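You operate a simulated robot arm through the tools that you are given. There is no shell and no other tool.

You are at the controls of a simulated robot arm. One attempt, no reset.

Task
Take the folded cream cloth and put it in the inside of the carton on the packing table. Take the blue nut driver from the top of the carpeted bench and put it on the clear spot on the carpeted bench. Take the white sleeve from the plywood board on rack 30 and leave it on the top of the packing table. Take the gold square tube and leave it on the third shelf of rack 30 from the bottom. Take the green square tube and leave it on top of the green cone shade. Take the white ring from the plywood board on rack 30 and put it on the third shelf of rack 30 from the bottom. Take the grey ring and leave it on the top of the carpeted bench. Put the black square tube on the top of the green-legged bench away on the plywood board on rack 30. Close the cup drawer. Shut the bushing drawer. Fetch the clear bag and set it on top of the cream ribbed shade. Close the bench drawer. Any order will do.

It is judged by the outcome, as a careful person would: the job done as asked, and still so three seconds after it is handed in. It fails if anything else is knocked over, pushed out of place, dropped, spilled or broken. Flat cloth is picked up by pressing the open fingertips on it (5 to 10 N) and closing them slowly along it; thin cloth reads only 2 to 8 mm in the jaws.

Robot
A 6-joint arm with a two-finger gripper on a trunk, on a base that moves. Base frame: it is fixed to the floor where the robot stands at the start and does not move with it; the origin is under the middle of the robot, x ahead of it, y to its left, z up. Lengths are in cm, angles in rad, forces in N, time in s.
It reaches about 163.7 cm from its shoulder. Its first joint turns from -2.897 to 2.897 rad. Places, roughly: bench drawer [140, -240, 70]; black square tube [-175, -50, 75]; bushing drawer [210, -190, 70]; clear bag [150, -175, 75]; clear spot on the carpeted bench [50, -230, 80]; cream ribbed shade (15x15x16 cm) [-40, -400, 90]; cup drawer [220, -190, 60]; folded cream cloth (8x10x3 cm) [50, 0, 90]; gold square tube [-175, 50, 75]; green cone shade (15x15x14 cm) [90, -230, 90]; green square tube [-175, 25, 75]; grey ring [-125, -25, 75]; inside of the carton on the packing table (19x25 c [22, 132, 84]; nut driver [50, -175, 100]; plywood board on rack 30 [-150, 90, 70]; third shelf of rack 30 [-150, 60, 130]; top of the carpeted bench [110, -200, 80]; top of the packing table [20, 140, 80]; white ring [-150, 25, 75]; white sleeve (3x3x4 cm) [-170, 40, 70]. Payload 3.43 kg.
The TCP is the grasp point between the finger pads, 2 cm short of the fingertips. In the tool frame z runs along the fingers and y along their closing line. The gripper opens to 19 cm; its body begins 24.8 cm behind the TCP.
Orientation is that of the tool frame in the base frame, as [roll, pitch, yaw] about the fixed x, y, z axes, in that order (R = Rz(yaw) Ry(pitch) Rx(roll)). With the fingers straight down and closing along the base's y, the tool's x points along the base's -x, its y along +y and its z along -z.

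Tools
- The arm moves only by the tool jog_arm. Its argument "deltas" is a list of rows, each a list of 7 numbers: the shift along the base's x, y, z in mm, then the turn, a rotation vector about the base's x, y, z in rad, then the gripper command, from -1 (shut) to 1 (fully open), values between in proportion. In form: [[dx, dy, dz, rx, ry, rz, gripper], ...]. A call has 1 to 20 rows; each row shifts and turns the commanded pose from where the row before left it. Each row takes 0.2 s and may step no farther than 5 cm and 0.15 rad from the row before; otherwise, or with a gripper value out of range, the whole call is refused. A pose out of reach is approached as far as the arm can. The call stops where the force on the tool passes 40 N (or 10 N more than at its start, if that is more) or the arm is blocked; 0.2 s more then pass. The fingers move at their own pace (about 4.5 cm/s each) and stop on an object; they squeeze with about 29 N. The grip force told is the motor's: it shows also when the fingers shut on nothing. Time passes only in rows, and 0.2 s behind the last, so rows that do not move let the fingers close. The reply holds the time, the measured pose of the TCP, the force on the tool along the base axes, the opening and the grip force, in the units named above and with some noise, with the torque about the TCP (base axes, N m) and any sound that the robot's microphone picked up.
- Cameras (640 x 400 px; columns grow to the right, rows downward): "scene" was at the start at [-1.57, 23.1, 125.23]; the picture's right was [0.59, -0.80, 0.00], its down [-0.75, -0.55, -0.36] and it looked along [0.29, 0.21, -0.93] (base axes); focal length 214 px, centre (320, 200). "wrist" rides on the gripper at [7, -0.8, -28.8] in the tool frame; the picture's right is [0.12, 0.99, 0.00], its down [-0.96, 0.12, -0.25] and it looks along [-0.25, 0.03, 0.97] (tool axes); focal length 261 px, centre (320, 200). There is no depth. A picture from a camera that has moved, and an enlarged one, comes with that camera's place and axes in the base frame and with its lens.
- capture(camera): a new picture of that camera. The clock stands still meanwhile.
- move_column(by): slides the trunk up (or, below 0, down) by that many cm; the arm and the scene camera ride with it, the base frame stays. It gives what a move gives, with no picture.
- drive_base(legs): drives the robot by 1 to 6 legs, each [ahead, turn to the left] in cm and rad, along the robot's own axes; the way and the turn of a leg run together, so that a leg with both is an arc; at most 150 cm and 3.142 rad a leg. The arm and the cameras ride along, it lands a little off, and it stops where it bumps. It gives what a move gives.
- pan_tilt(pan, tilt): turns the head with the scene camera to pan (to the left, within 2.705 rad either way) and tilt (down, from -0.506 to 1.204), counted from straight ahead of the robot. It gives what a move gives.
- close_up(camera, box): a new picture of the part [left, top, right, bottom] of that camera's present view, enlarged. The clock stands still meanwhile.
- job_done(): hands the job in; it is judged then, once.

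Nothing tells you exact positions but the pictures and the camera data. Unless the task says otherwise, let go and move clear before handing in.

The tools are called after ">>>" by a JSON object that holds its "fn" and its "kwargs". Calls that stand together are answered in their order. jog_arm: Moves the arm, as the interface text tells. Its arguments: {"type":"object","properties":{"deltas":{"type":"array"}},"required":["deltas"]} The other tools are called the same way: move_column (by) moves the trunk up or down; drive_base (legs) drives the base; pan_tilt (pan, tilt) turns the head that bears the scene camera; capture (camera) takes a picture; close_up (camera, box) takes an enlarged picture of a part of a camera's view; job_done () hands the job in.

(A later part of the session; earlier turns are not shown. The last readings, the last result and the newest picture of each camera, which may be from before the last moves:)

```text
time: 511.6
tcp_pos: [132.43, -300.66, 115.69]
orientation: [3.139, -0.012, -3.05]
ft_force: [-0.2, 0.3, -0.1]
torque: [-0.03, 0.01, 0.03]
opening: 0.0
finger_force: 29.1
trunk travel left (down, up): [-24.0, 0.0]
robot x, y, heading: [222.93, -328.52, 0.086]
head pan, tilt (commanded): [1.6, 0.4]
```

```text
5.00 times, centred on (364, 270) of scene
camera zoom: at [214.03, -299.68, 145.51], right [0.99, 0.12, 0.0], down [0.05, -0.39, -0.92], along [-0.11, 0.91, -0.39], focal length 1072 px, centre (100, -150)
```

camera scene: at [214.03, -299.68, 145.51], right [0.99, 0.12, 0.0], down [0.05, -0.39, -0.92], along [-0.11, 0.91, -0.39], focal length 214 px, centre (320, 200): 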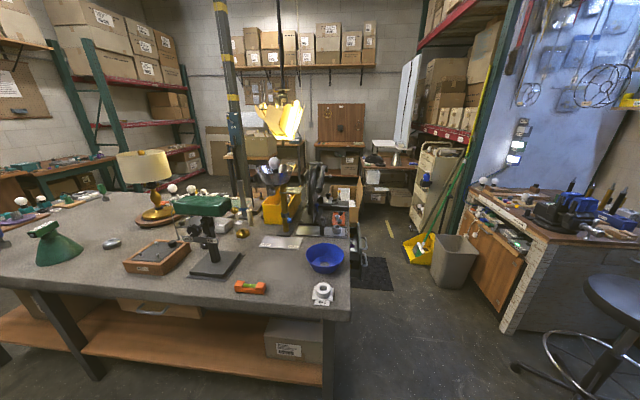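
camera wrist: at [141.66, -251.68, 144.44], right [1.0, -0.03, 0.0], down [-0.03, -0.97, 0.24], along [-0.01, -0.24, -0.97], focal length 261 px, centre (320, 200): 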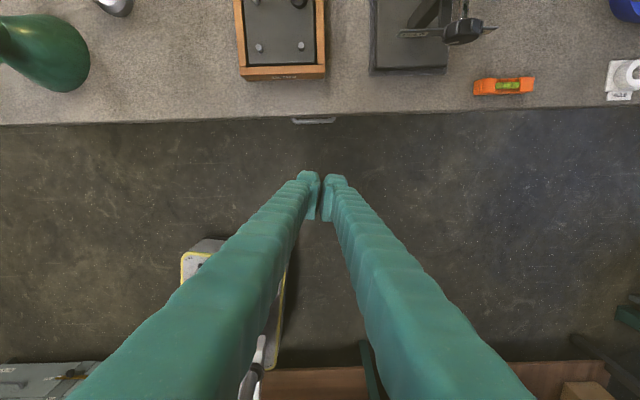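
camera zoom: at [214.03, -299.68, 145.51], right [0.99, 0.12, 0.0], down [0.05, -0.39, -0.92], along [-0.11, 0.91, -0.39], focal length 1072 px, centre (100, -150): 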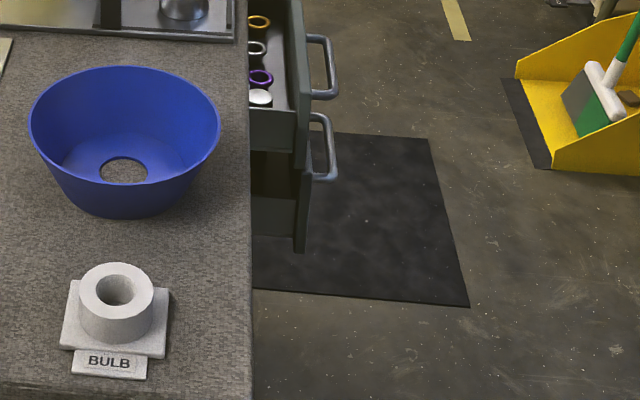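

Two metal drawers, fronts at x≈226 (upper handle z≈72, lower ≈62, both bars at x≈230, y≈-190); the bench's east edge is x≈218.5. I move to the south-east so the arm can come at the handles from the east.

>>> {"fn": "pan_tilt", "kwargs": {"pan": 0.4, "tilt": 0.5}}

>>> {"fn": "jog_arm", "kwargs": {"deltas": [[0, 0, 35, 0, 0, 0, -1]]}}

>>> {"fn": "drive_base", "kwargs": {"legs": [[26, 0]]}}

>>> {"fn": "drive_base", "kwargs": {"legs": [[0, -0.7]]}}

>>> {"fn": "capture", "kwargs": {"camera": "wrist"}}

```text
time: 513.0
tcp_pos: [132.48, -300.69, 115.81]
orientation: [3.14, -0.013, -3.047]
ft_force: [-0.2, -0.3, 1.3]
torque: [0.0, 0.0, 0.01]
opening: 0.0
finger_force: 28.7
trunk travel left (down, up): [-24.0, 0.0]
robot x, y, heading: [222.87, -328.36, 0.087]
head pan, tilt (commanded): [0.4, 0.499]
```

```text
time: 513.4
tcp_pos: [133.95, -301.17, 117.93]
orientation: [3.138, -0.018, -3.048]
ft_force: [-1.0, 1.3, -0.3]
torque: [-0.07, -0.14, -0.01]
opening: 0.0
finger_force: 29.1
out of reach, approached as far as the arm can: row 1
trunk travel left (down, up): [-24.0, 0.0]
robot x, y, heading: [222.73, -327.89, 0.09]
head pan, tilt (commanded): [0.4, 0.499]
```

```text
time: 515.3
tcp_pos: [159.86, -298.7, 118.02]
orientation: [3.136, -0.018, -3.051]
ft_force: [-0.4, 1.2, 0.3]
torque: [-0.03, -0.01, -0.03]
opening: 0.0
finger_force: 29.6
trunk travel left (down, up): [-24.0, 0.0]
robot x, y, heading: [248.78, -325.92, 0.088]
head pan, tilt (commanded): [0.4, 0.499]
```

```text
time: 517.6
tcp_pos: [198.27, -247.73, 117.96]
orientation: [3.137, -0.015, 2.53]
ft_force: [-0.6, 0.0, 0.0]
torque: [-0.01, 0.01, 0.01]
opening: 0.03
finger_force: 29.0
trunk travel left (down, up): [-24.0, 0.0]
robot x, y, heading: [248.56, -325.72, -0.611]
head pan, tilt (commanded): [0.4, 0.499]
```

```text
taken
camera wrist: at [192.28, -244.84, 146.81], right [0.47, 0.88, 0.01], down [0.86, -0.46, 0.23], along [0.21, -0.1, -0.97], focal length 261 px, centre (320, 200)
```

wrist: 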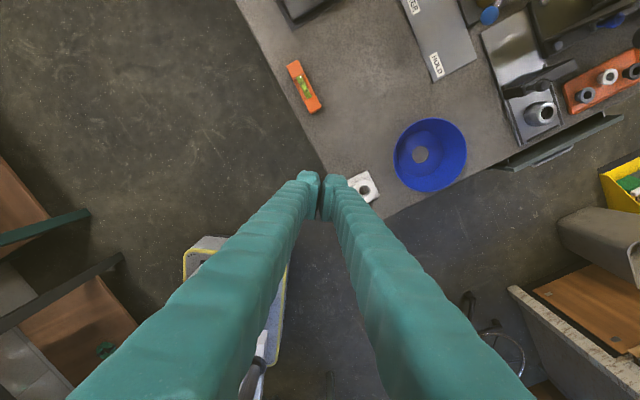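

Good; the corner holds only low items under the gripper. Continue the turn and check.

>>> {"fn": "drive_base", "kwargs": {"legs": [[0, -0.6]]}}

>>> {"fn": "capture", "kwargs": {"camera": "wrist"}}

```text
time: 519.8
tcp_pos: [251.02, -232.93, 118.07]
orientation: [3.138, -0.018, 1.931]
ft_force: [0.3, 0.8, -0.2]
torque: [-0.02, 0.03, 0.02]
opening: 0.03
finger_force: 29.2
trunk travel left (down, up): [-24.0, 0.0]
robot x, y, heading: [248.63, -325.74, -1.213]
head pan, tilt (commanded): [0.4, 0.499]
```

```text
taken
camera wrist: at [247.69, -227.22, 146.81], right [0.89, 0.46, 0.01], down [0.45, -0.86, 0.23], along [0.11, -0.2, -0.97], focal length 261 px, centre (320, 200)
```

wrist: 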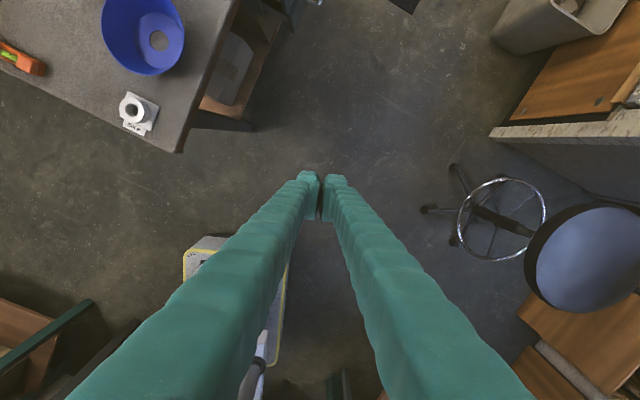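

Now back up 42 cm so the gripper comes beside the drawers (still high).

>>> {"fn": "drive_base", "kwargs": {"legs": [[-42, 0]]}}

>>> {"fn": "capture", "kwargs": {"camera": "wrist"}}

>>> {"fn": "close_up", "kwargs": {"camera": "wrist", "box": [120, 60, 400, 235]}}

```text
time: 522.4
tcp_pos: [235.84, -193.37, 118.12]
orientation: [3.138, -0.018, 1.936]
ft_force: [-1.2, 0.2, -0.2]
torque: [0.02, -0.01, 0.03]
opening: 0.0
finger_force: 28.7
trunk travel left (down, up): [-24.0, 0.0]
robot x, y, heading: [233.69, -286.34, -1.21]
head pan, tilt (commanded): [0.4, 0.499]
```

```text
taken
camera wrist: at [232.59, -187.73, 146.81], right [0.89, 0.46, 0.01], down [0.45, -0.86, 0.23], along [0.11, -0.2, -0.97], focal length 261 px, centre (320, 200)
```

wrist: 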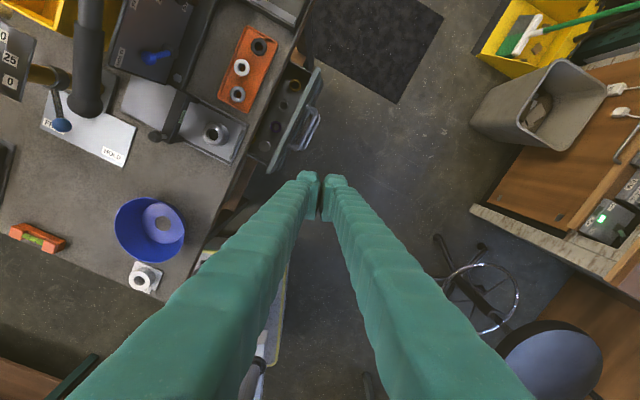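

```text
2.29 times, centred on (260, 148) of wrist
camera zoom: at [232.59, -187.73, 146.81], right [0.89, 0.46, 0.01], down [0.45, -0.86, 0.23], along [0.11, -0.2, -0.97], focal length 596 px, centre (457, 320)
```

zoom: 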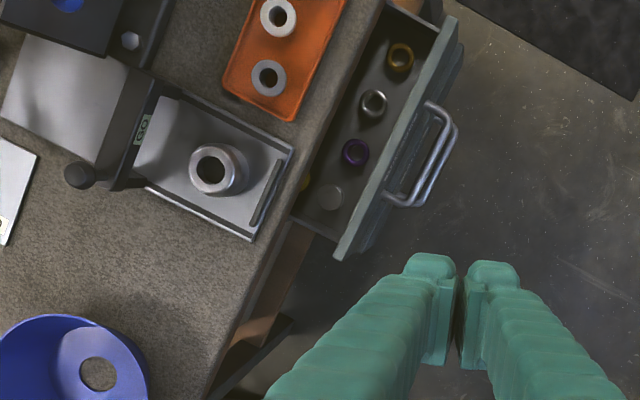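

Both handles are centred at y≈-187, bars at x≈229-231. I move to x≈239.5 beside them and lower to z≈62.

>>> {"fn": "jog_arm", "kwargs": {"deltas": [[19, 32, 0, 0, 0, 0, -1], [19, 32, -10, 0, 0, 0, -1], [0, 0, -48, 0, 0, 0, -1], [0, 0, -48, 0, 0, 0, -1], [0, 0, -48, 0, 0, 0, -1], [0, 0, -48, 0, 0, 0, -1], [0, 0, -48, 0, 0, 0, -1], [0, 0, -48, 0, 0, 0, -1]]}}

>>> {"fn": "capture", "kwargs": {"camera": "wrist"}}

```text
time: 524.1
tcp_pos: [239.52, -190.62, 85.65]
orientation: [3.138, -0.02, 1.936]
ft_force: [-0.2, 1.2, 1.0]
torque: [0.11, 0.0, 0.02]
opening: 0.0
finger_force: 28.8
out of reach, approached as far as the arm can: row 1, 2
trunk travel left (down, up): [-24.0, 0.0]
robot x, y, heading: [233.61, -286.24, -1.207]
head pan, tilt (commanded): [0.4, 0.499]
```

```text
taken
camera wrist: at [236.22, -184.91, 114.55], right [0.89, 0.46, 0.01], down [0.45, -0.86, 0.23], along [0.11, -0.2, -0.97], focal length 261 px, centre (320, 200)
```

wrist: 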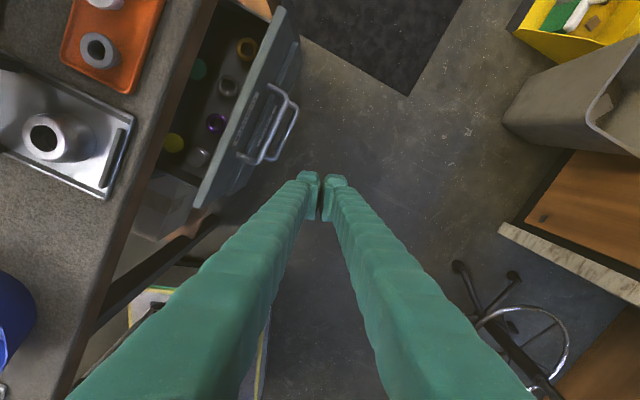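

>>> {"fn": "jog_arm", "kwargs": {"deltas": [[0, 10, -47, 0, 0, 0, -1], [0, 10, -47, 0, 0, 0, -1], [0, 5, -47, 0, 0, 0, -1], [0, 0, -47, 0, 0, 0, -1], [0, 0, -45, 0, 0, 0, -1]]}}

>>> {"fn": "capture", "kwargs": {"camera": "wrist"}}

```text
time: 525.4
tcp_pos: [239.56, -188.3, 62.38]
orientation: [3.139, -0.018, 1.935]
ft_force: [0.3, 0.7, 1.1]
torque: [0.1, 0.07, -0.01]
opening: 0.0
finger_force: 29.3
trunk travel left (down, up): [-24.0, 0.0]
robot x, y, heading: [233.83, -286.37, -1.211]
head pan, tilt (commanded): [0.4, 0.499]
```

```text
taken
camera wrist: at [236.17, -182.54, 91.23], right [0.89, 0.46, 0.01], down [0.45, -0.86, 0.23], along [0.11, -0.2, -0.97], focal length 261 px, centre (320, 200)
```

wrist: 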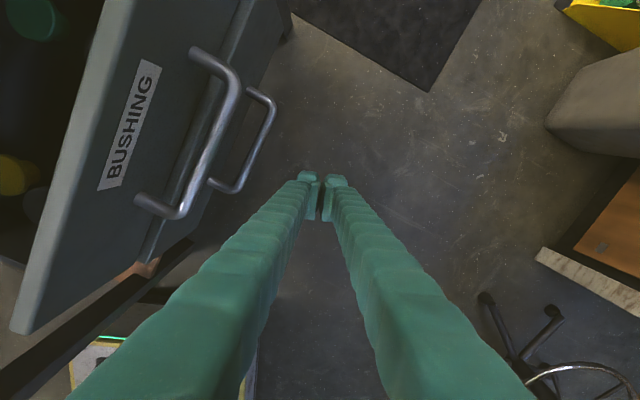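

The upper drawer is labelled BUSHING; both handles are just ahead. Push gently in -x with the upright fingers so both handles are moved together.

>>> {"fn": "jog_arm", "kwargs": {"deltas": [[-15, 0, 0, 0, 0, 0, -1], [-15, 0, 0, 0, 0, 0, -1], [-10, 0, 0, 0, 0, 0, -1], [-10, 0, 0, 0, 0, 0, -1], [-10, 0, 0, 0, 0, 0, -1]]}}

>>> {"fn": "capture", "kwargs": {"camera": "wrist"}}

```text
time: 526.5
tcp_pos: [233.62, -188.1, 62.54]
orientation: [3.138, -0.016, 1.933]
ft_force: [0.4, 1.1, 0.5]
torque: [0.02, 0.08, 0.0]
opening: 0.0
finger_force: 28.8
trunk travel left (down, up): [-24.0, 0.0]
robot x, y, heading: [233.68, -286.11, -1.208]
head pan, tilt (commanded): [0.4, 0.499]
```

```text
taken
camera wrist: at [230.26, -182.48, 91.3], right [0.89, 0.46, 0.01], down [0.45, -0.86, 0.23], along [0.11, -0.2, -0.97], focal length 261 px, centre (320, 200)
```

wrist: 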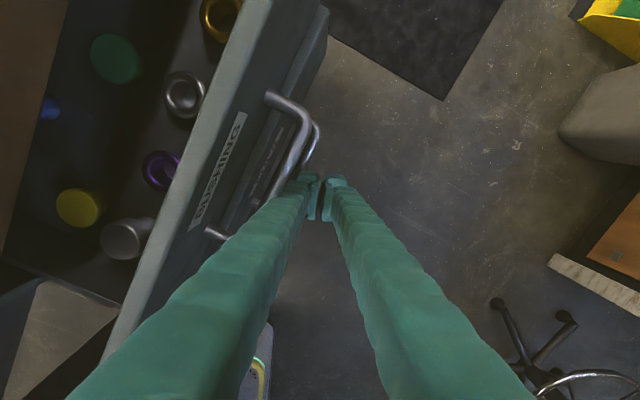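

>>> {"fn": "jog_arm", "kwargs": {"deltas": [[-8, 0, 0, 0, 0, 0, -1], [-8, 0, 0, 0, 0, 0, -1], [-8, 0, 0, 0, 0, 0, -1], [-8, 0, 0, 0, 0, 0, -1], [-8, 0, 0, 0, 0, 0, -1]]}}

>>> {"fn": "capture", "kwargs": {"camera": "wrist"}}

```text
time: 527.8
tcp_pos: [229.57, -188.17, 62.59]
orientation: [3.138, -0.017, 1.936]
ft_force: [0.0, -0.1, 0.4]
torque: [-0.03, 0.02, 0.01]
opening: 0.0
finger_force: 29.0
trunk travel left (down, up): [-24.0, 0.0]
robot x, y, heading: [233.91, -286.39, -1.207]
head pan, tilt (commanded): [0.4, 0.499]
```

```text
taken
camera wrist: at [226.24, -182.5, 91.33], right [0.89, 0.46, 0.01], down [0.45, -0.86, 0.23], along [0.11, -0.2, -0.97], focal length 261 px, centre (320, 200)
```

wrist: 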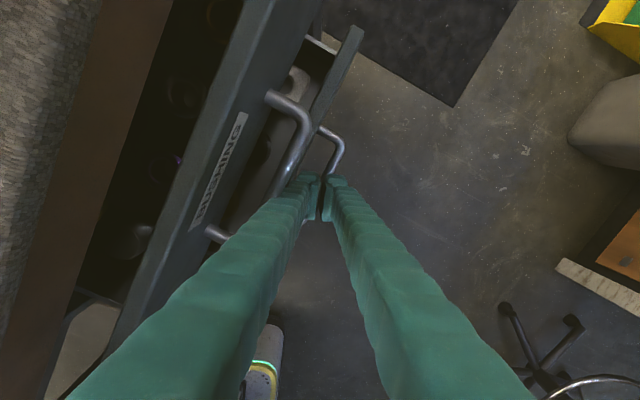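

The upper drawer is moving; the lower handle is below my fingertips. I finish the upper one first.

>>> {"fn": "jog_arm", "kwargs": {"deltas": [[-8, 0, 0, 0, 0, 0, -1], [-8, 0, 0, 0, 0, 0, -1], [-6, 0, 0, 0, 0, 0, -1], [-6, 0, 0, 0, 0, 0, -1]]}}

>>> {"fn": "capture", "kwargs": {"camera": "wrist"}}

```text
time: 528.8
tcp_pos: [227.37, -188.15, 62.48]
orientation: [3.141, -0.017, 1.935]
ft_force: [1.6, 0.9, 0.4]
torque: [-0.05, 0.12, -0.05]
opening: 0.01
finger_force: 29.3
out of reach, approached as far as the arm can: row 4
trunk travel left (down, up): [-24.0, 0.0]
robot x, y, heading: [233.43, -286.46, -1.209]
head pan, tilt (commanded): [0.4, 0.499]
```

```text
taken
camera wrist: at [224.27, -182.49, 91.31], right [0.89, 0.46, 0.0], down [0.45, -0.86, 0.23], along [0.11, -0.2, -0.97], focal length 261 px, centre (320, 200)
```

wrist: 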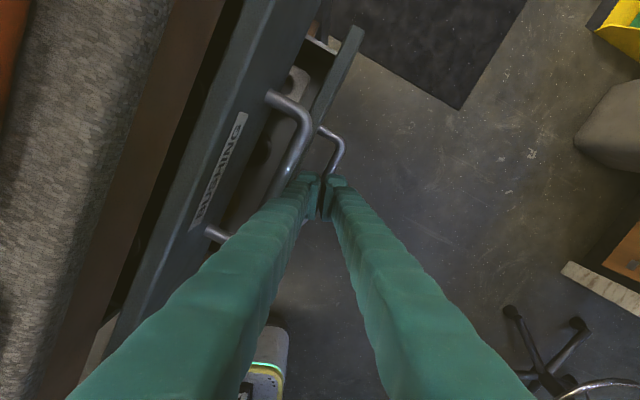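

The first joint is at its limit here. I back the tool off in +x, turn the base a little left, and continue the push.

>>> {"fn": "jog_arm", "kwargs": {"deltas": [[45, 0, 0, 0, 0, 0, -1], [45, 0, 0, 0, 0, 0, -1], [45, 0, 0, 0, 0, 0, -1], [20, 0, 0, 0, 0, 0, -1]]}}

>>> {"fn": "capture", "kwargs": {"camera": "wrist"}}

```text
time: 529.8
tcp_pos: [243.12, -188.16, 62.5]
orientation: [3.138, -0.017, 1.936]
ft_force: [0.2, 0.1, -0.2]
torque: [-0.02, -0.06, 0.02]
opening: 0.01
finger_force: 28.8
trunk travel left (down, up): [-24.0, 0.0]
robot x, y, heading: [234.14, -286.41, -1.209]
head pan, tilt (commanded): [0.4, 0.499]
```

```text
taken
camera wrist: at [239.75, -182.42, 91.39], right [0.89, 0.47, 0.01], down [0.45, -0.86, 0.23], along [0.11, -0.2, -0.97], focal length 261 px, centre (320, 200)
```

wrist: 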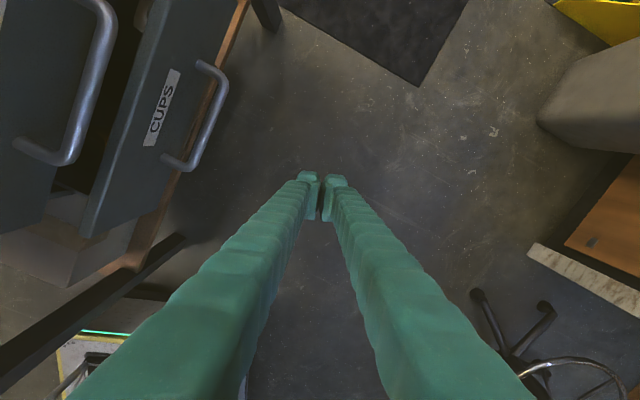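

I see CUPS (lower) and the bushing drawer further in. I move out a bit more, then turn the base 0.14 rad left.

>>> {"fn": "jog_arm", "kwargs": {"deltas": [[45, 0, 0, 0, 0, 0, -1], [45, 0, 0, 0, 0, 0, -1]]}}

>>> {"fn": "drive_base", "kwargs": {"legs": [[0, 0.14]]}}

>>> {"fn": "capture", "kwargs": {"camera": "wrist"}}

```text
time: 530.4
tcp_pos: [252.02, -188.06, 62.42]
orientation: [3.139, -0.019, 1.935]
ft_force: [-1.2, 0.3, -0.1]
torque: [0.0, -0.14, -0.01]
opening: 0.0
finger_force: 29.1
trunk travel left (down, up): [-24.0, 0.0]
robot x, y, heading: [233.72, -286.32, -1.209]
head pan, tilt (commanded): [0.4, 0.499]
```

```text
time: 531.4
tcp_pos: [237.87, -186.62, 62.42]
orientation: [3.138, -0.019, 2.077]
ft_force: [0.0, 0.4, 0.1]
torque: [-0.03, -0.02, 0.01]
opening: 0.0
finger_force: 28.4
trunk travel left (down, up): [-24.0, 0.0]
robot x, y, heading: [234.05, -286.36, -1.069]
head pan, tilt (commanded): [0.4, 0.499]
```

```text
taken
camera wrist: at [233.86, -181.35, 91.3], right [0.81, 0.59, 0.01], down [0.57, -0.79, 0.23], along [0.14, -0.18, -0.97], focal length 261 px, centre (320, 200)
```

wrist: 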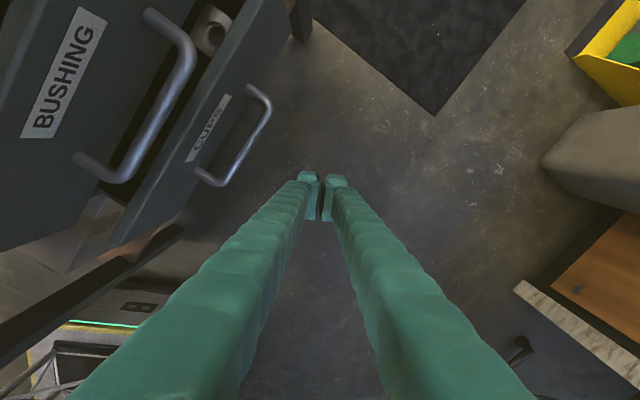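

Lower 5 cm so the fingers surely catch both handles, then push in -x.

>>> {"fn": "jog_arm", "kwargs": {"deltas": [[0, 0, -45, 0, 0, 0, -1], [-15, 0, 0, 0, 0, 0, -1], [-15, 0, 0, 0, 0, 0, -1], [-10, 0, 0, 0, 0, 0, -1], [-10, 0, 0, 0, 0, 0, -1]]}}

>>> {"fn": "capture", "kwargs": {"camera": "wrist"}}

```text
time: 532.6
tcp_pos: [232.9, -186.4, 57.92]
orientation: [3.138, -0.018, 2.077]
ft_force: [-0.3, -0.8, 0.2]
torque: [0.05, 0.02, 0.01]
opening: 0.0
finger_force: 30.3
trunk travel left (down, up): [-24.0, 0.0]
robot x, y, heading: [234.01, -286.53, -1.065]
head pan, tilt (commanded): [0.4, 0.499]
```

```text
taken
camera wrist: at [228.8, -181.37, 86.81], right [0.81, 0.59, 0.01], down [0.57, -0.79, 0.23], along [0.14, -0.18, -0.97], focal length 261 px, centre (320, 200)
```

wrist: 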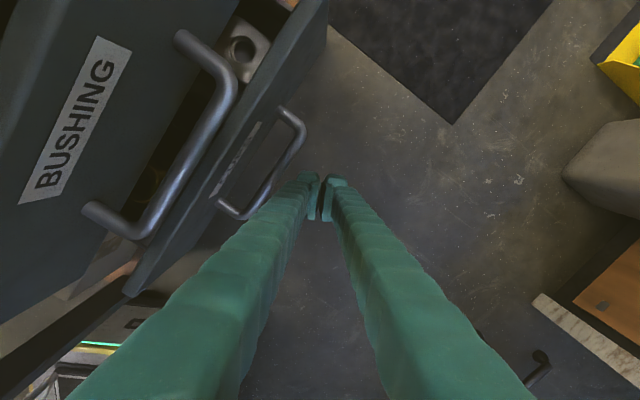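

The gripper body would meet the bench top at this depth, so I'll tilt the tool to point at the drawers. First back off and turn the base back right a little.

>>> {"fn": "jog_arm", "kwargs": {"deltas": [[45, 0, 0, 0, 0, 0, -1], [45, 0, 0, 0, 0, 0, -1]]}}

>>> {"fn": "drive_base", "kwargs": {"legs": [[0, -0.2]]}}

>>> {"fn": "jog_arm", "kwargs": {"deltas": [[-30, 0, 5, 0, 0.148, 0, -1], [-30, 0, 5, 0, 0.148, 0, -1], [-30, 0, 5, 0, 0.148, 0, -1], [-30, 0, 5, 0, 0.148, 0, -1]]}}

>>> {"fn": "capture", "kwargs": {"camera": "wrist"}}

```text
time: 533.2
tcp_pos: [241.68, -186.54, 57.93]
orientation: [3.139, -0.018, 2.076]
ft_force: [0.3, 1.0, -0.1]
torque: [-0.04, -0.16, 0.02]
opening: 0.0
finger_force: 29.0
trunk travel left (down, up): [-24.0, 0.0]
robot x, y, heading: [233.55, -286.5, -1.066]
head pan, tilt (commanded): [0.4, 0.499]
```

```text
time: 534.4
tcp_pos: [261.4, -190.15, 58.02]
orientation: [3.138, -0.018, 1.876]
ft_force: [0.1, -1.8, -0.3]
torque: [0.03, -0.03, -0.01]
opening: 0.01
finger_force: 29.1
trunk travel left (down, up): [-24.0, 0.0]
robot x, y, heading: [233.87, -286.22, -1.266]
head pan, tilt (commanded): [0.4, 0.499]
```

```text
time: 535.4
tcp_pos: [249.62, -190.15, 59.98]
orientation: [-2.571, -0.184, 1.817]
ft_force: [-0.1, 0.6, 1.0]
torque: [0.01, -0.14, 0.01]
opening: 0.01
finger_force: 29.0
trunk travel left (down, up): [-24.0, 0.0]
robot x, y, heading: [233.56, -286.26, -1.271]
head pan, tilt (commanded): [0.4, 0.499]
```

```text
taken
camera wrist: at [263.26, -184.3, 85.53], right [0.76, 0.41, -0.5], down [0.46, -0.89, -0.03], along [-0.46, -0.21, -0.86], focal length 261 px, centre (320, 200)
```

wrist: 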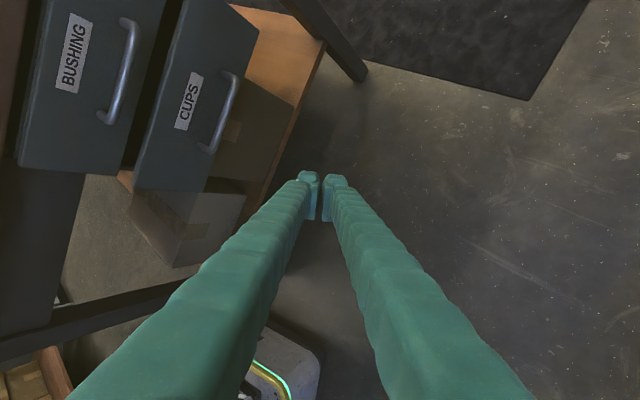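

Now both drawer fronts are in view with the tool tilted. I move in front of the CUPS handle and push it first.

>>> {"fn": "jog_arm", "kwargs": {"deltas": [[-40, 12, 3, 0, 0, 0, -1], [-40, 12, 3, 0, 0, 0, -1], [-40, 12, 0, 0, 0, 0, -1], [-15, 0, 0, 0, 0, 0, -1]]}}

>>> {"fn": "capture", "kwargs": {"camera": "wrist"}}

```text
time: 536.4
tcp_pos: [235.85, -186.55, 60.44]
orientation: [-2.574, -0.183, 1.818]
ft_force: [0.0, 0.3, -0.9]
torque: [-0.01, 0.05, 0.01]
opening: 0.0
finger_force: 29.1
trunk travel left (down, up): [-24.0, 0.0]
robot x, y, heading: [233.83, -286.3, -1.266]
head pan, tilt (commanded): [0.4, 0.499]
```

```text
taken
camera wrist: at [249.59, -180.7, 86.04], right [0.76, 0.41, -0.5], down [0.46, -0.89, -0.03], along [-0.46, -0.21, -0.86], focal length 261 px, centre (320, 200)
```

wrist: 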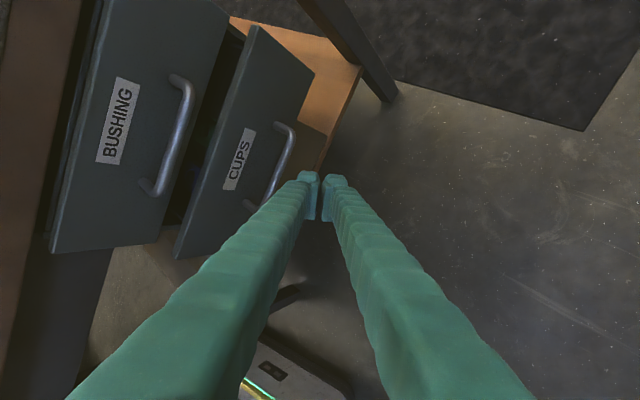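

Fingertips are just off the CUPS handle. Push in -x in small steps.

>>> {"fn": "jog_arm", "kwargs": {"deltas": [[-10, 0, 0, 0, 0, 0, -1], [-10, 0, 0, 0, 0, 0, -1], [-10, 0, 0, 0, 0, 0, -1], [-10, 0, 0, 0, 0, 0, -1], [-10, 0, 0, 0, 0, 0, -1], [-10, 0, 0, 0, 0, 0, -1]]}}

>>> {"fn": "capture", "kwargs": {"camera": "wrist"}}

```text
time: 537.8
tcp_pos: [230.04, -186.67, 60.47]
orientation: [-2.573, -0.183, 1.817]
ft_force: [-0.6, 1.0, 0.0]
torque: [0.01, 0.03, 0.03]
opening: 0.0
finger_force: 29.5
trunk travel left (down, up): [-24.0, 0.0]
robot x, y, heading: [233.85, -286.35, -1.265]
head pan, tilt (commanded): [0.4, 0.499]
```

```text
taken
camera wrist: at [243.63, -180.76, 86.05], right [0.76, 0.41, -0.5], down [0.46, -0.89, -0.03], along [-0.46, -0.21, -0.86], focal length 261 px, centre (320, 200)
```

wrist: 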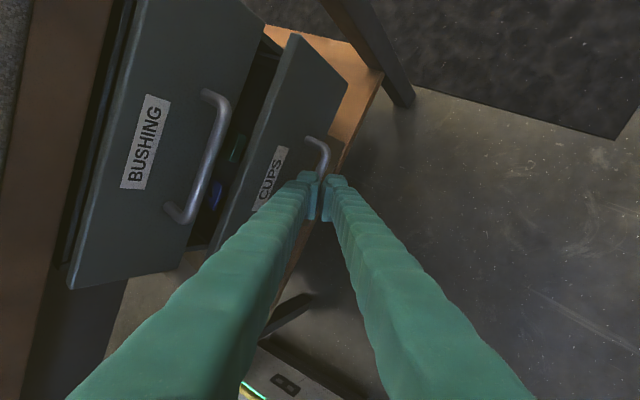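

>>> {"fn": "jog_arm", "kwargs": {"deltas": [[-10, 0, 0, 0, 0, 0, -1], [-10, 0, 0, 0, 0, 0, -1], [-10, 0, 0, 0, 0, 0, -1], [-10, 0, 0, 0, 0, 0, -1]]}}

>>> {"fn": "capture", "kwargs": {"camera": "wrist"}}

```text
time: 538.8
tcp_pos: [225.9, -186.65, 60.46]
orientation: [-2.572, -0.185, 1.819]
ft_force: [-0.5, 0.2, 0.1]
torque: [0.02, 0.03, -0.01]
opening: 0.0
finger_force: 28.9
trunk travel left (down, up): [-24.0, 0.0]
robot x, y, heading: [233.57, -286.2, -1.268]
head pan, tilt (commanded): [0.4, 0.499]
```

```text
taken
camera wrist: at [239.6, -180.72, 86.08], right [0.76, 0.41, -0.5], down [0.46, -0.89, -0.03], along [-0.46, -0.21, -0.86], focal length 261 px, centre (320, 200)
```

wrist: 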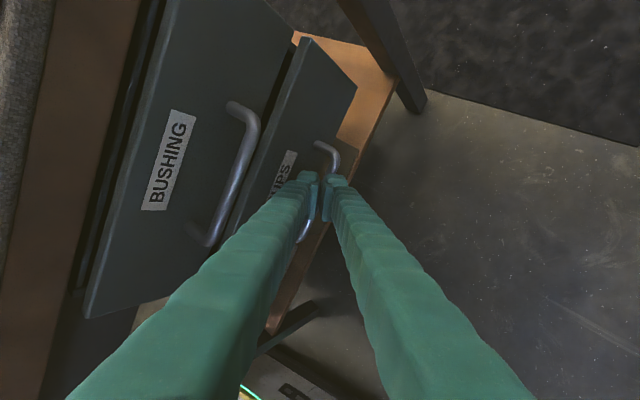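

>>> {"fn": "jog_arm", "kwargs": {"deltas": [[-8, 0, 0, 0, 0, 0, -1], [-8, 0, 0, 0, 0, 0, -1], [-8, 0, 0, 0, 0, 0, -1], [-8, 0, 0, 0, 0, 0, -1]]}}

>>> {"fn": "capture", "kwargs": {"camera": "wrist"}}

```text
time: 539.8
tcp_pos: [222.79, -186.7, 60.6]
orientation: [-2.573, -0.184, 1.819]
ft_force: [-1.0, 0.6, 0.2]
torque: [-0.04, 0.0, -0.01]
opening: 0.0
finger_force: 29.6
trunk travel left (down, up): [-24.0, 0.0]
robot x, y, heading: [233.81, -286.19, -1.271]
head pan, tilt (commanded): [0.4, 0.499]
```

```text
taken
camera wrist: at [236.38, -180.69, 86.04], right [0.76, 0.41, -0.5], down [0.46, -0.89, -0.03], along [-0.46, -0.21, -0.86], focal length 261 px, centre (320, 200)
```

wrist: 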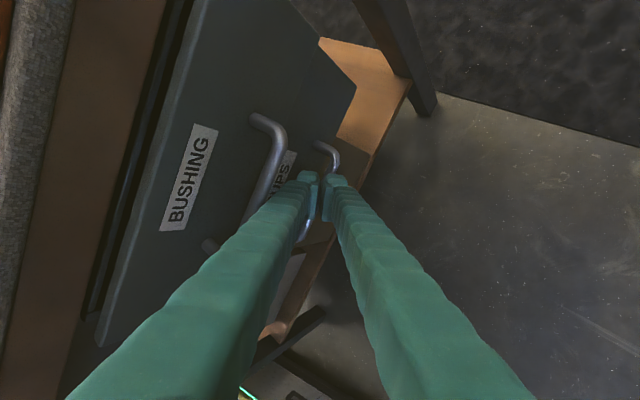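

>>> {"fn": "jog_arm", "kwargs": {"deltas": [[-6, 0, 0, 0, 0, 0, -1], [-6, 0, 0, 0, 0, 0, -1], [-6, 0, 0, 0, 0, 0, -1], [-6, 0, 0, 0, 0, 0, -1]]}}

>>> {"fn": "capture", "kwargs": {"camera": "wrist"}}

```text
time: 540.4
tcp_pos: [222.48, -186.48, 60.81]
orientation: [-2.577, -0.187, 1.814]
ft_force: [8.9, -3.1, 9.6]
torque: [0.05, -0.03, -0.09]
opening: 0.0
finger_force: 28.9
trunk travel left (down, up): [-24.0, 0.0]
robot x, y, heading: [233.79, -285.97, -1.277]
head pan, tilt (commanded): [0.4, 0.499]
stopped in row 3: the force on the tool passed its limit at 45 N (the readings are from after the stop); the commanded pose is now the measured one
```

```text
taken
camera wrist: at [236.09, -180.74, 86.32], right [0.76, 0.41, -0.5], down [0.46, -0.89, -0.03], along [-0.46, -0.2, -0.86], focal length 261 px, centre (320, 200)
```

wrist: 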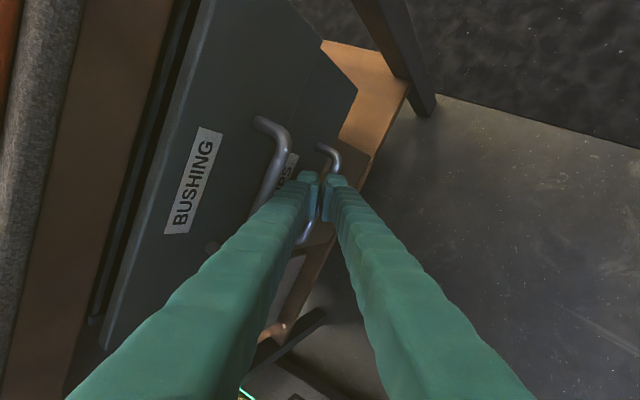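

The CUPS drawer is at its stop. Now back off, rise to the BUSHING handle (z≈71), and push that one home.

>>> {"fn": "jog_arm", "kwargs": {"deltas": [[30, 0, 0, 0, 0, 0, -1], [40, 0, 10, 0, 0, 0, -1], [20, 0, 45, 0, 0, 0, -1], [0, 0, 45, 0, 0, 0, -1], [0, 0, 15, 0, 0, 0, -1]]}}

>>> {"fn": "capture", "kwargs": {"camera": "wrist"}}

```text
time: 541.6
tcp_pos: [231.47, -186.45, 72.27]
orientation: [-2.576, -0.185, 1.81]
ft_force: [-0.1, 0.7, -0.4]
torque: [-0.03, -0.01, 0.02]
opening: 0.02
finger_force: 29.2
trunk travel left (down, up): [-24.0, 0.0]
robot x, y, heading: [233.93, -286.41, -1.274]
head pan, tilt (commanded): [0.4, 0.499]
```

```text
taken
camera wrist: at [245.13, -180.75, 97.69], right [0.76, 0.41, -0.5], down [0.46, -0.89, -0.03], along [-0.46, -0.2, -0.86], focal length 261 px, centre (320, 200)
```

wrist: 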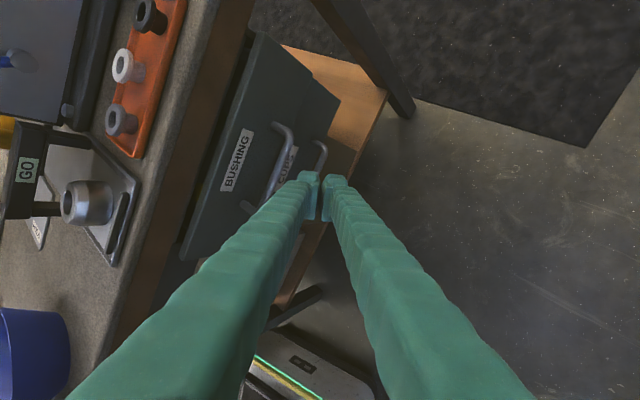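

>>> {"fn": "jog_arm", "kwargs": {"deltas": [[-10, 0, 0, 0, 0, 0, -1], [-10, 0, 0, 0, 0, 0, -1], [-10, 0, 0, 0, 0, 0, -1], [-8, 0, 0, 0, 0, 0, -1], [-8, 0, 0, 0, 0, 0, -1]]}}

>>> {"fn": "capture", "kwargs": {"camera": "wrist"}}

```text
time: 542.8
tcp_pos: [226.78, -186.47, 71.92]
orientation: [-2.577, -0.185, 1.813]
ft_force: [0.3, -0.7, -0.6]
torque: [0.03, 0.1, 0.05]
opening: 0.0
finger_force: 29.3
trunk travel left (down, up): [-24.0, 0.0]
robot x, y, heading: [233.66, -286.66, -1.275]
head pan, tilt (commanded): [0.4, 0.499]
```

```text
taken
camera wrist: at [240.41, -180.71, 97.7], right [0.76, 0.41, -0.5], down [0.46, -0.89, -0.03], along [-0.46, -0.2, -0.86], focal length 261 px, centre (320, 200)
```

wrist: 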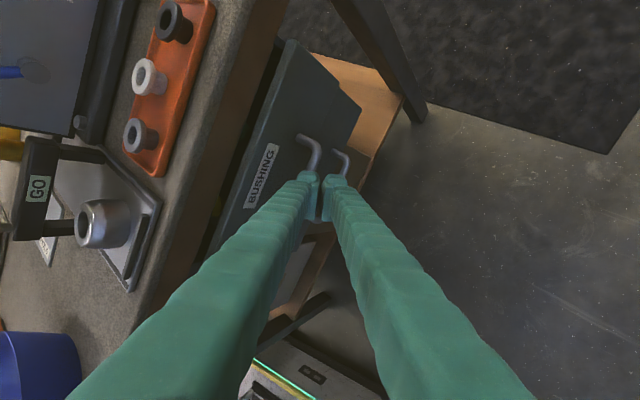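

>>> {"fn": "jog_arm", "kwargs": {"deltas": [[-6, 0, 0, 0, 0, 0, -1], [-6, 0, 0, 0, 0, 0, -1], [-6, 0, 0, 0, 0, 0, -1], [-6, 0, 0, 0, 0, 0, -1], [-6, 0, 0, 0, 0, 0, -1]]}}

>>> {"fn": "capture", "kwargs": {"camera": "wrist"}}

```text
time: 544.0
tcp_pos: [223.74, -186.46, 72.1]
orientation: [-2.575, -0.186, 1.811]
ft_force: [-0.7, -0.4, 0.2]
torque: [-0.04, 0.01, 0.02]
opening: 0.0
finger_force: 29.0
trunk travel left (down, up): [-24.0, 0.0]
robot x, y, heading: [233.79, -286.29, -1.276]
head pan, tilt (commanded): [0.4, 0.499]
```

```text
taken
camera wrist: at [237.43, -180.72, 97.7], right [0.76, 0.41, -0.5], down [0.46, -0.89, -0.03], along [-0.46, -0.2, -0.86], focal length 261 px, centre (320, 200)
```

wrist: 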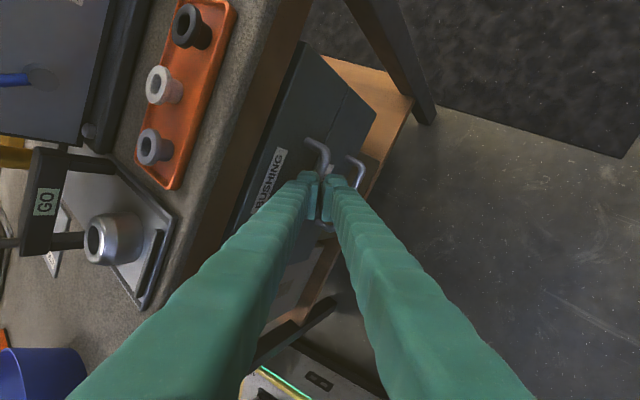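

>>> {"fn": "jog_arm", "kwargs": {"deltas": [[-6, 0, 0, 0, 0, 0, -1], [-6, 0, 0, 0, 0, 0, -1], [-6, 0, 0, 0, 0, 0, -1], [-6, 0, 0, 0, 0, 0, -1], [-6, 0, 0, 0, 0, 0, -1]]}}

>>> {"fn": "capture", "kwargs": {"camera": "wrist"}}

```text
time: 544.8
tcp_pos: [222.64, -186.25, 72.44]
orientation: [-2.577, -0.191, 1.809]
ft_force: [10.0, -5.8, 12.3]
torque: [-0.07, -0.05, -0.09]
opening: 0.62
finger_force: 34.7
trunk travel left (down, up): [-24.0, 0.0]
robot x, y, heading: [233.72, -286.28, -1.286]
head pan, tilt (commanded): [0.4, 0.499]
stopped in row 3: the force on the tool passed its limit at 53 N (the readings are from after the stop); the commanded pose is now the measured one
```

```text
taken
camera wrist: at [236.25, -180.76, 98.14], right [0.76, 0.41, -0.5], down [0.45, -0.89, -0.04], along [-0.46, -0.2, -0.87], focal length 261 px, centre (320, 200)
```

wrist: 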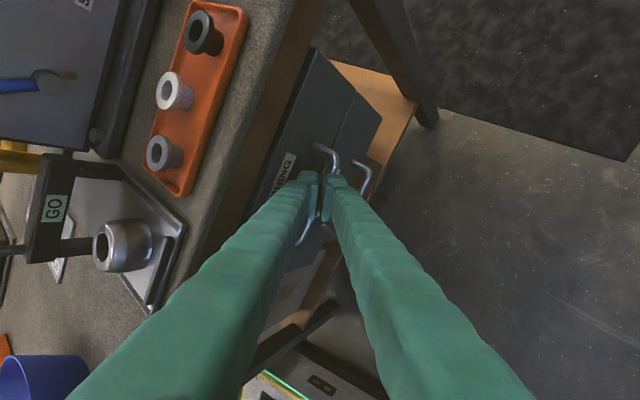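

Both drawers stop at the same depth — closed. I back off and take a look to verify.

>>> {"fn": "jog_arm", "kwargs": {"deltas": [[30, 0, 5, 0, 0, 0, -1], [45, 0, 20, 0, 0, 0, -1], [45, 0, 20, 0, 0, 0, -1], [45, 0, 20, 0, 0, 0, -1]]}}

>>> {"fn": "capture", "kwargs": {"camera": "wrist"}}

>>> {"fn": "close_up", "kwargs": {"camera": "wrist", "box": [80, 0, 320, 150]}}

```text
time: 545.8
tcp_pos: [239.23, -186.17, 78.96]
orientation: [-2.578, -0.188, 1.809]
ft_force: [-0.3, 0.7, 0.4]
torque: [-0.06, -0.05, 0.02]
opening: 0.0
finger_force: 34.3
trunk travel left (down, up): [-24.0, 0.0]
robot x, y, heading: [233.73, -286.53, -1.283]
head pan, tilt (commanded): [0.4, 0.499]
```

```text
taken
camera wrist: at [252.79, -180.55, 104.5], right [0.76, 0.41, -0.5], down [0.45, -0.89, -0.03], along [-0.46, -0.2, -0.87], focal length 261 px, centre (320, 200)
```

wrist: 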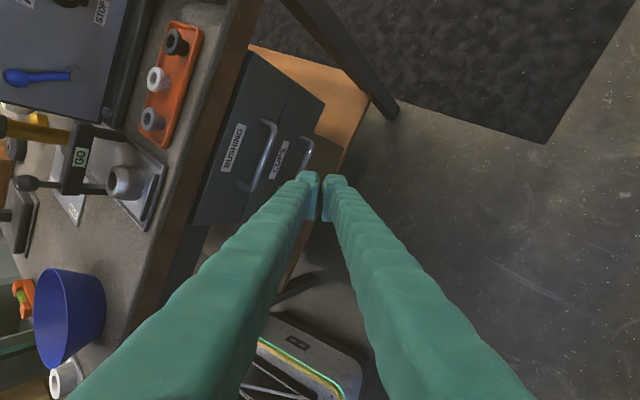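

```text
2.67 times, centred on (200, 75) of wrist
camera zoom: at [252.79, -180.55, 104.5], right [0.76, 0.41, -0.5], down [0.45, -0.89, -0.03], along [-0.46, -0.2, -0.87], focal length 695 px, centre (640, 533)
```

zoom: 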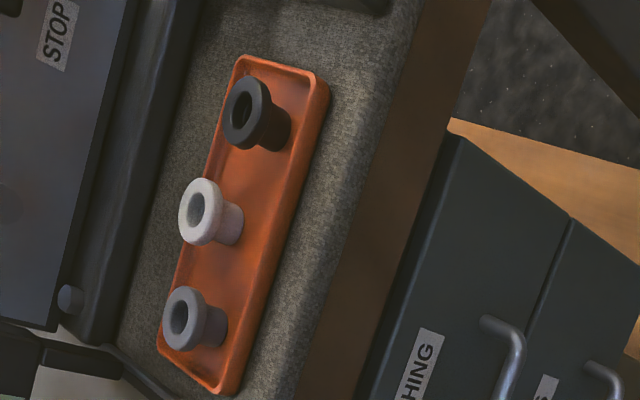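

Both fronts are flush. Remaining: the grey ring and the cloth. I straighten and raise the tool, then start back.

>>> {"fn": "jog_arm", "kwargs": {"deltas": [[20, 0, 40, 0, 0, 0, -1], [20, 0, 40, 0, -0.148, 0, -1], [10, 0, 40, 0, -0.148, 0, -1], [0, 0, 40, 0, -0.148, 0, -1], [0, -10, 40, 0, -0.148, 0, -1], [0, -20, 40, 0, 0, 0, -1], [0, -20, 40, 0, 0, 0, -1], [0, -20, 40, 0, 0, 0, -1], [0, -10, 40, 0, 0, 0, -1]]}}

>>> {"fn": "capture", "kwargs": {"camera": "wrist"}}

```text
time: 547.8
tcp_pos: [244.11, -194.39, 114.83]
orientation: [3.131, -0.027, 1.872]
ft_force: [-0.2, -0.2, -0.4]
torque: [-0.02, 0.02, 0.0]
opening: 0.0
finger_force: 33.9
trunk travel left (down, up): [-24.0, 0.0]
robot x, y, heading: [233.66, -286.18, -1.282]
head pan, tilt (commanded): [0.4, 0.499]
```

```text
taken
camera wrist: at [241.13, -188.72, 143.74], right [0.91, 0.41, 0.01], down [0.4, -0.89, 0.22], along [0.1, -0.2, -0.97], focal length 261 px, centre (320, 200)
```

wrist: 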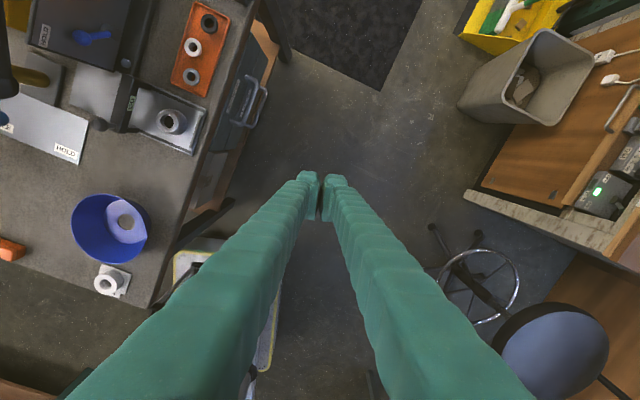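

All drawers are closed. I retrace my route: ahead, turn to +x heading, and back along the aisle.

>>> {"fn": "drive_base", "kwargs": {"legs": [[42, 0]]}}

>>> {"fn": "drive_base", "kwargs": {"legs": [[0, 1.37]]}}

>>> {"fn": "drive_base", "kwargs": {"legs": [[-75, 0], [-78, 0]]}}

>>> {"fn": "capture", "kwargs": {"camera": "wrist"}}

```text
time: 550.3
tcp_pos: [256.28, -234.33, 114.79]
orientation: [3.131, -0.027, 1.872]
ft_force: [0.3, 0.1, -0.6]
torque: [0.03, -0.01, -0.01]
opening: 0.0
finger_force: 34.2
trunk travel left (down, up): [-24.0, 0.0]
robot x, y, heading: [246.11, -326.42, -1.283]
head pan, tilt (commanded): [0.4, 0.499]
```

```text
time: 554.3
tcp_pos: [157.84, -297.69, 114.82]
orientation: [3.131, -0.027, -3.045]
ft_force: [0.1, 0.7, 0.0]
torque: [0.0, -0.01, -0.01]
opening: 0.0
finger_force: 34.1
trunk travel left (down, up): [-24.0, 0.0]
robot x, y, heading: [245.69, -326.29, 0.081]
head pan, tilt (commanded): [0.4, 0.499]
```

```text
time: 562.2
tcp_pos: [5.01, -308.85, 114.76]
orientation: [3.131, -0.025, -3.053]
ft_force: [0.3, 0.3, 1.0]
torque: [0.01, 0.01, 0.0]
opening: 0.0
finger_force: 34.4
trunk travel left (down, up): [-24.0, 0.0]
robot x, y, heading: [92.78, -338.34, 0.074]
head pan, tilt (commanded): [0.4, 0.499]
```

```text
taken
camera wrist: at [-1.25, -310.5, 143.71], right [-0.2, 0.98, 0.01], down [0.95, 0.2, 0.22], along [0.22, 0.06, -0.97], focal length 261 px, centre (320, 200)
```

wrist: 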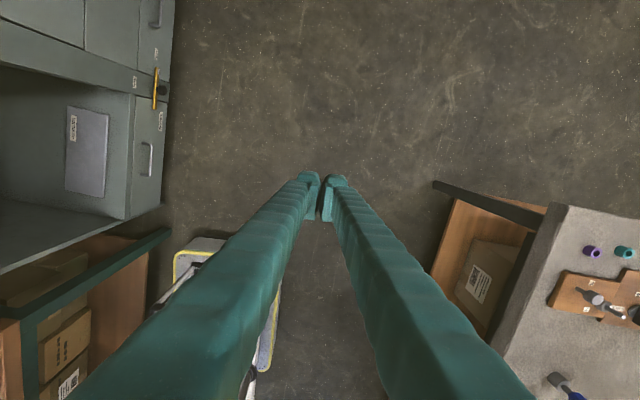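

>>> {"fn": "drive_base", "kwargs": {"legs": [[0, -0.605]]}}

>>> {"fn": "drive_base", "kwargs": {"legs": [[-72, 0], [-73, 0]]}}

>>> {"fn": "drive_base", "kwargs": {"legs": [[0, 1.05], [0, 1.05]]}}

>>> {"fn": "capture", "kwargs": {"camera": "scene"}}

```text
time: 564.3
tcp_pos: [37.58, -264.03, 114.79]
orientation: [3.131, -0.025, 2.623]
ft_force: [0.7, 0.7, 0.3]
torque: [0.0, 0.01, 0.02]
opening: 0.0
finger_force: 34.4
trunk travel left (down, up): [-24.0, 0.0]
robot x, y, heading: [92.74, -338.3, -0.53]
head pan, tilt (commanded): [0.4, 0.499]
```

```text
time: 571.8
tcp_pos: [-87.5, -191.03, 114.97]
orientation: [3.133, -0.027, 2.626]
ft_force: [-0.9, -0.1, -0.3]
torque: [-0.01, 0.0, -0.01]
opening: 0.0
finger_force: 34.4
trunk travel left (down, up): [-24.0, 0.0]
robot x, y, heading: [-31.91, -265.56, -0.534]
head pan, tilt (commanded): [0.4, 0.499]
```

```text
time: 577.8
tcp_pos: [-68.84, -350.41, 114.75]
orientation: [3.132, -0.026, -1.563]
ft_force: [0.4, 0.7, 0.5]
torque: [0.01, -0.01, 0.0]
opening: 0.0
finger_force: 34.4
trunk travel left (down, up): [-24.0, 0.0]
robot x, y, heading: [-32.03, -265.64, 1.569]
head pan, tilt (commanded): [0.4, 0.499]
```

```text
taken
camera scene: at [-55.73, -263.03, 144.6], right [0.92, 0.39, 0.0], down [0.18, -0.44, -0.88], along [-0.34, 0.81, -0.48], focal length 214 px, centre (320, 200)
```

scene: 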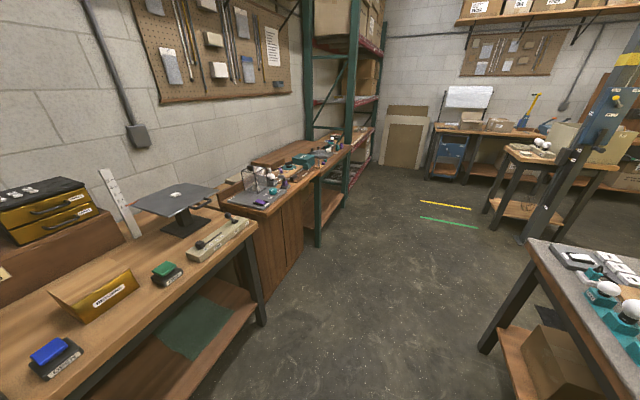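

>>> {"fn": "drive_base", "kwargs": {"legs": [[130, 0], [132, 0]]}}

>>> {"fn": "drive_base", "kwargs": {"legs": [[0, -0.785]]}}

>>> {"fn": "capture", "kwargs": {"camera": "wrist"}}

>>> {"fn": "capture", "kwargs": {"camera": "scene"}}

```text
time: 590.5
tcp_pos: [-68.92, -89.01, 114.82]
orientation: [3.13, -0.027, -1.56]
ft_force: [-0.5, 0.7, -0.7]
torque: [0.0, 0.0, 0.02]
opening: 0.0
finger_force: 33.9
trunk travel left (down, up): [-24.0, 0.0]
robot x, y, heading: [-32.31, -3.69, 1.567]
head pan, tilt (commanded): [0.4, 0.499]
```

```text
time: 593.0
tcp_pos: [-118.66, -38.03, 114.92]
orientation: [3.133, -0.026, -2.347]
ft_force: [0.5, -0.5, 0.0]
torque: [-0.03, 0.0, -0.03]
opening: 0.0
finger_force: 34.8
trunk travel left (down, up): [-24.0, 0.0]
robot x, y, heading: [-32.17, -4.15, 0.782]
head pan, tilt (commanded): [0.4, 0.499]
```

```text
taken
camera wrist: at [-122.48, -43.49, 143.71], right [-0.79, 0.61, 0.01], down [0.6, 0.77, 0.22], along [0.13, 0.19, -0.97], focal length 261 px, centre (320, 200)
```

wrist: 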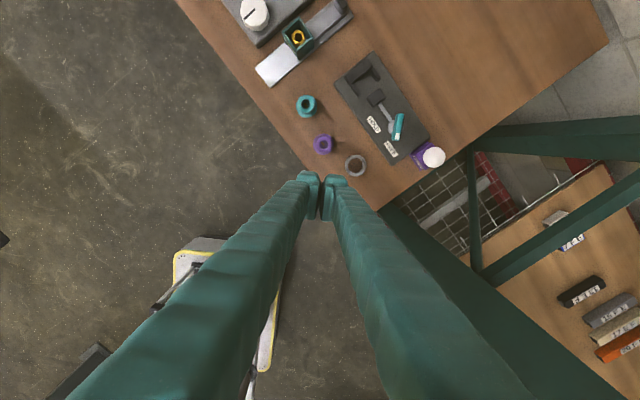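

```text
taken
camera scene: at [-47.6, 14.38, 144.6], right [0.93, -0.38, 0.0], down [-0.18, -0.44, -0.88], along [0.33, 0.81, -0.48], focal length 214 px, centre (320, 200)
```

scene: 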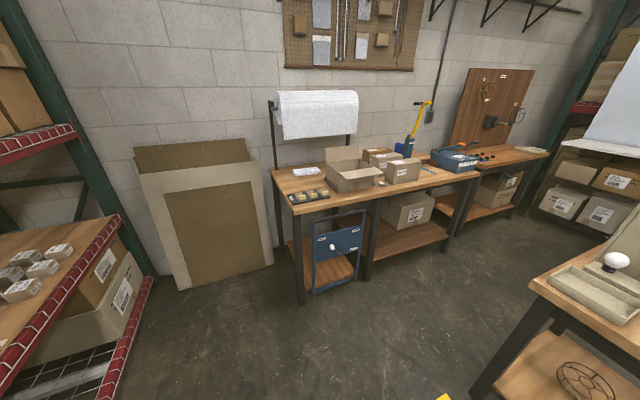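

The grey ring is at (-125.8,-33.9), next to the purple fitting. I drive ahead 36 cm to gain room, then tilt the tool and point it so the fingers miss the fitting and the tray.

>>> {"fn": "drive_base", "kwargs": {"legs": [[36, 0]]}}

>>> {"fn": "jog_arm", "kwargs": {"deltas": [[-22, -14, -12, -0.0947, 0.0954, 0, -0.6], [-22, -14, -12, -0.0947, 0.0954, 0, -0.4], [-22, -14, -12, -0.0947, 0.0954, 0, -0.3], [-22, -14, -12, -0.0947, 0.0954, 0, -0.3], [-22, -14, -12, -0.0947, 0.0954, 0, -0.3], [-22, -14, -12, -0.0947, 0.0954, 0, -0.3], [-22, -14, -12, -0.0947, 0.0954, 0, -0.3], [-22, -14, -12, -0.0947, 0.0954, 0, -0.3], [-22, -14, -12, -0.0947, 0.0954, 0, -0.3], [-22, -14, -12, -0.0947, 0.0954, 0, -0.3]]}}

>>> {"fn": "capture", "kwargs": {"camera": "wrist"}}

```text
time: 595.4
tcp_pos: [-93.18, -12.93, 114.78]
orientation: [3.13, -0.027, -2.344]
ft_force: [-0.6, 0.6, 0.7]
torque: [-0.02, 0.02, 0.06]
opening: 0.0
finger_force: 34.4
trunk travel left (down, up): [-24.0, 0.0]
robot x, y, heading: [-7.11, 21.62, 0.781]
head pan, tilt (commanded): [0.4, 0.499]
```

```text
time: 597.6
tcp_pos: [-114.11, -27.54, 102.1]
orientation: [2.91, -1.347, -2.106]
ft_force: [-4.8, 4.2, 5.2]
torque: [0.53, -0.98, 1.09]
opening: 6.67
finger_force: 0.2
trunk travel left (down, up): [-24.0, 0.0]
robot x, y, heading: [-7.05, 21.59, 0.785]
head pan, tilt (commanded): [0.4, 0.499]
```

```text
taken
camera wrist: at [-94.91, -9.45, 115.17], right [-0.73, 0.66, 0.17], down [0.19, 0.44, -0.88], along [-0.65, -0.61, -0.45], focal length 261 px, centre (320, 200)
```

wrist: 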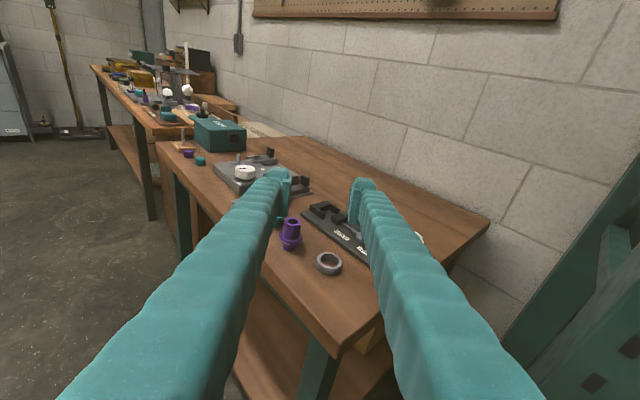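

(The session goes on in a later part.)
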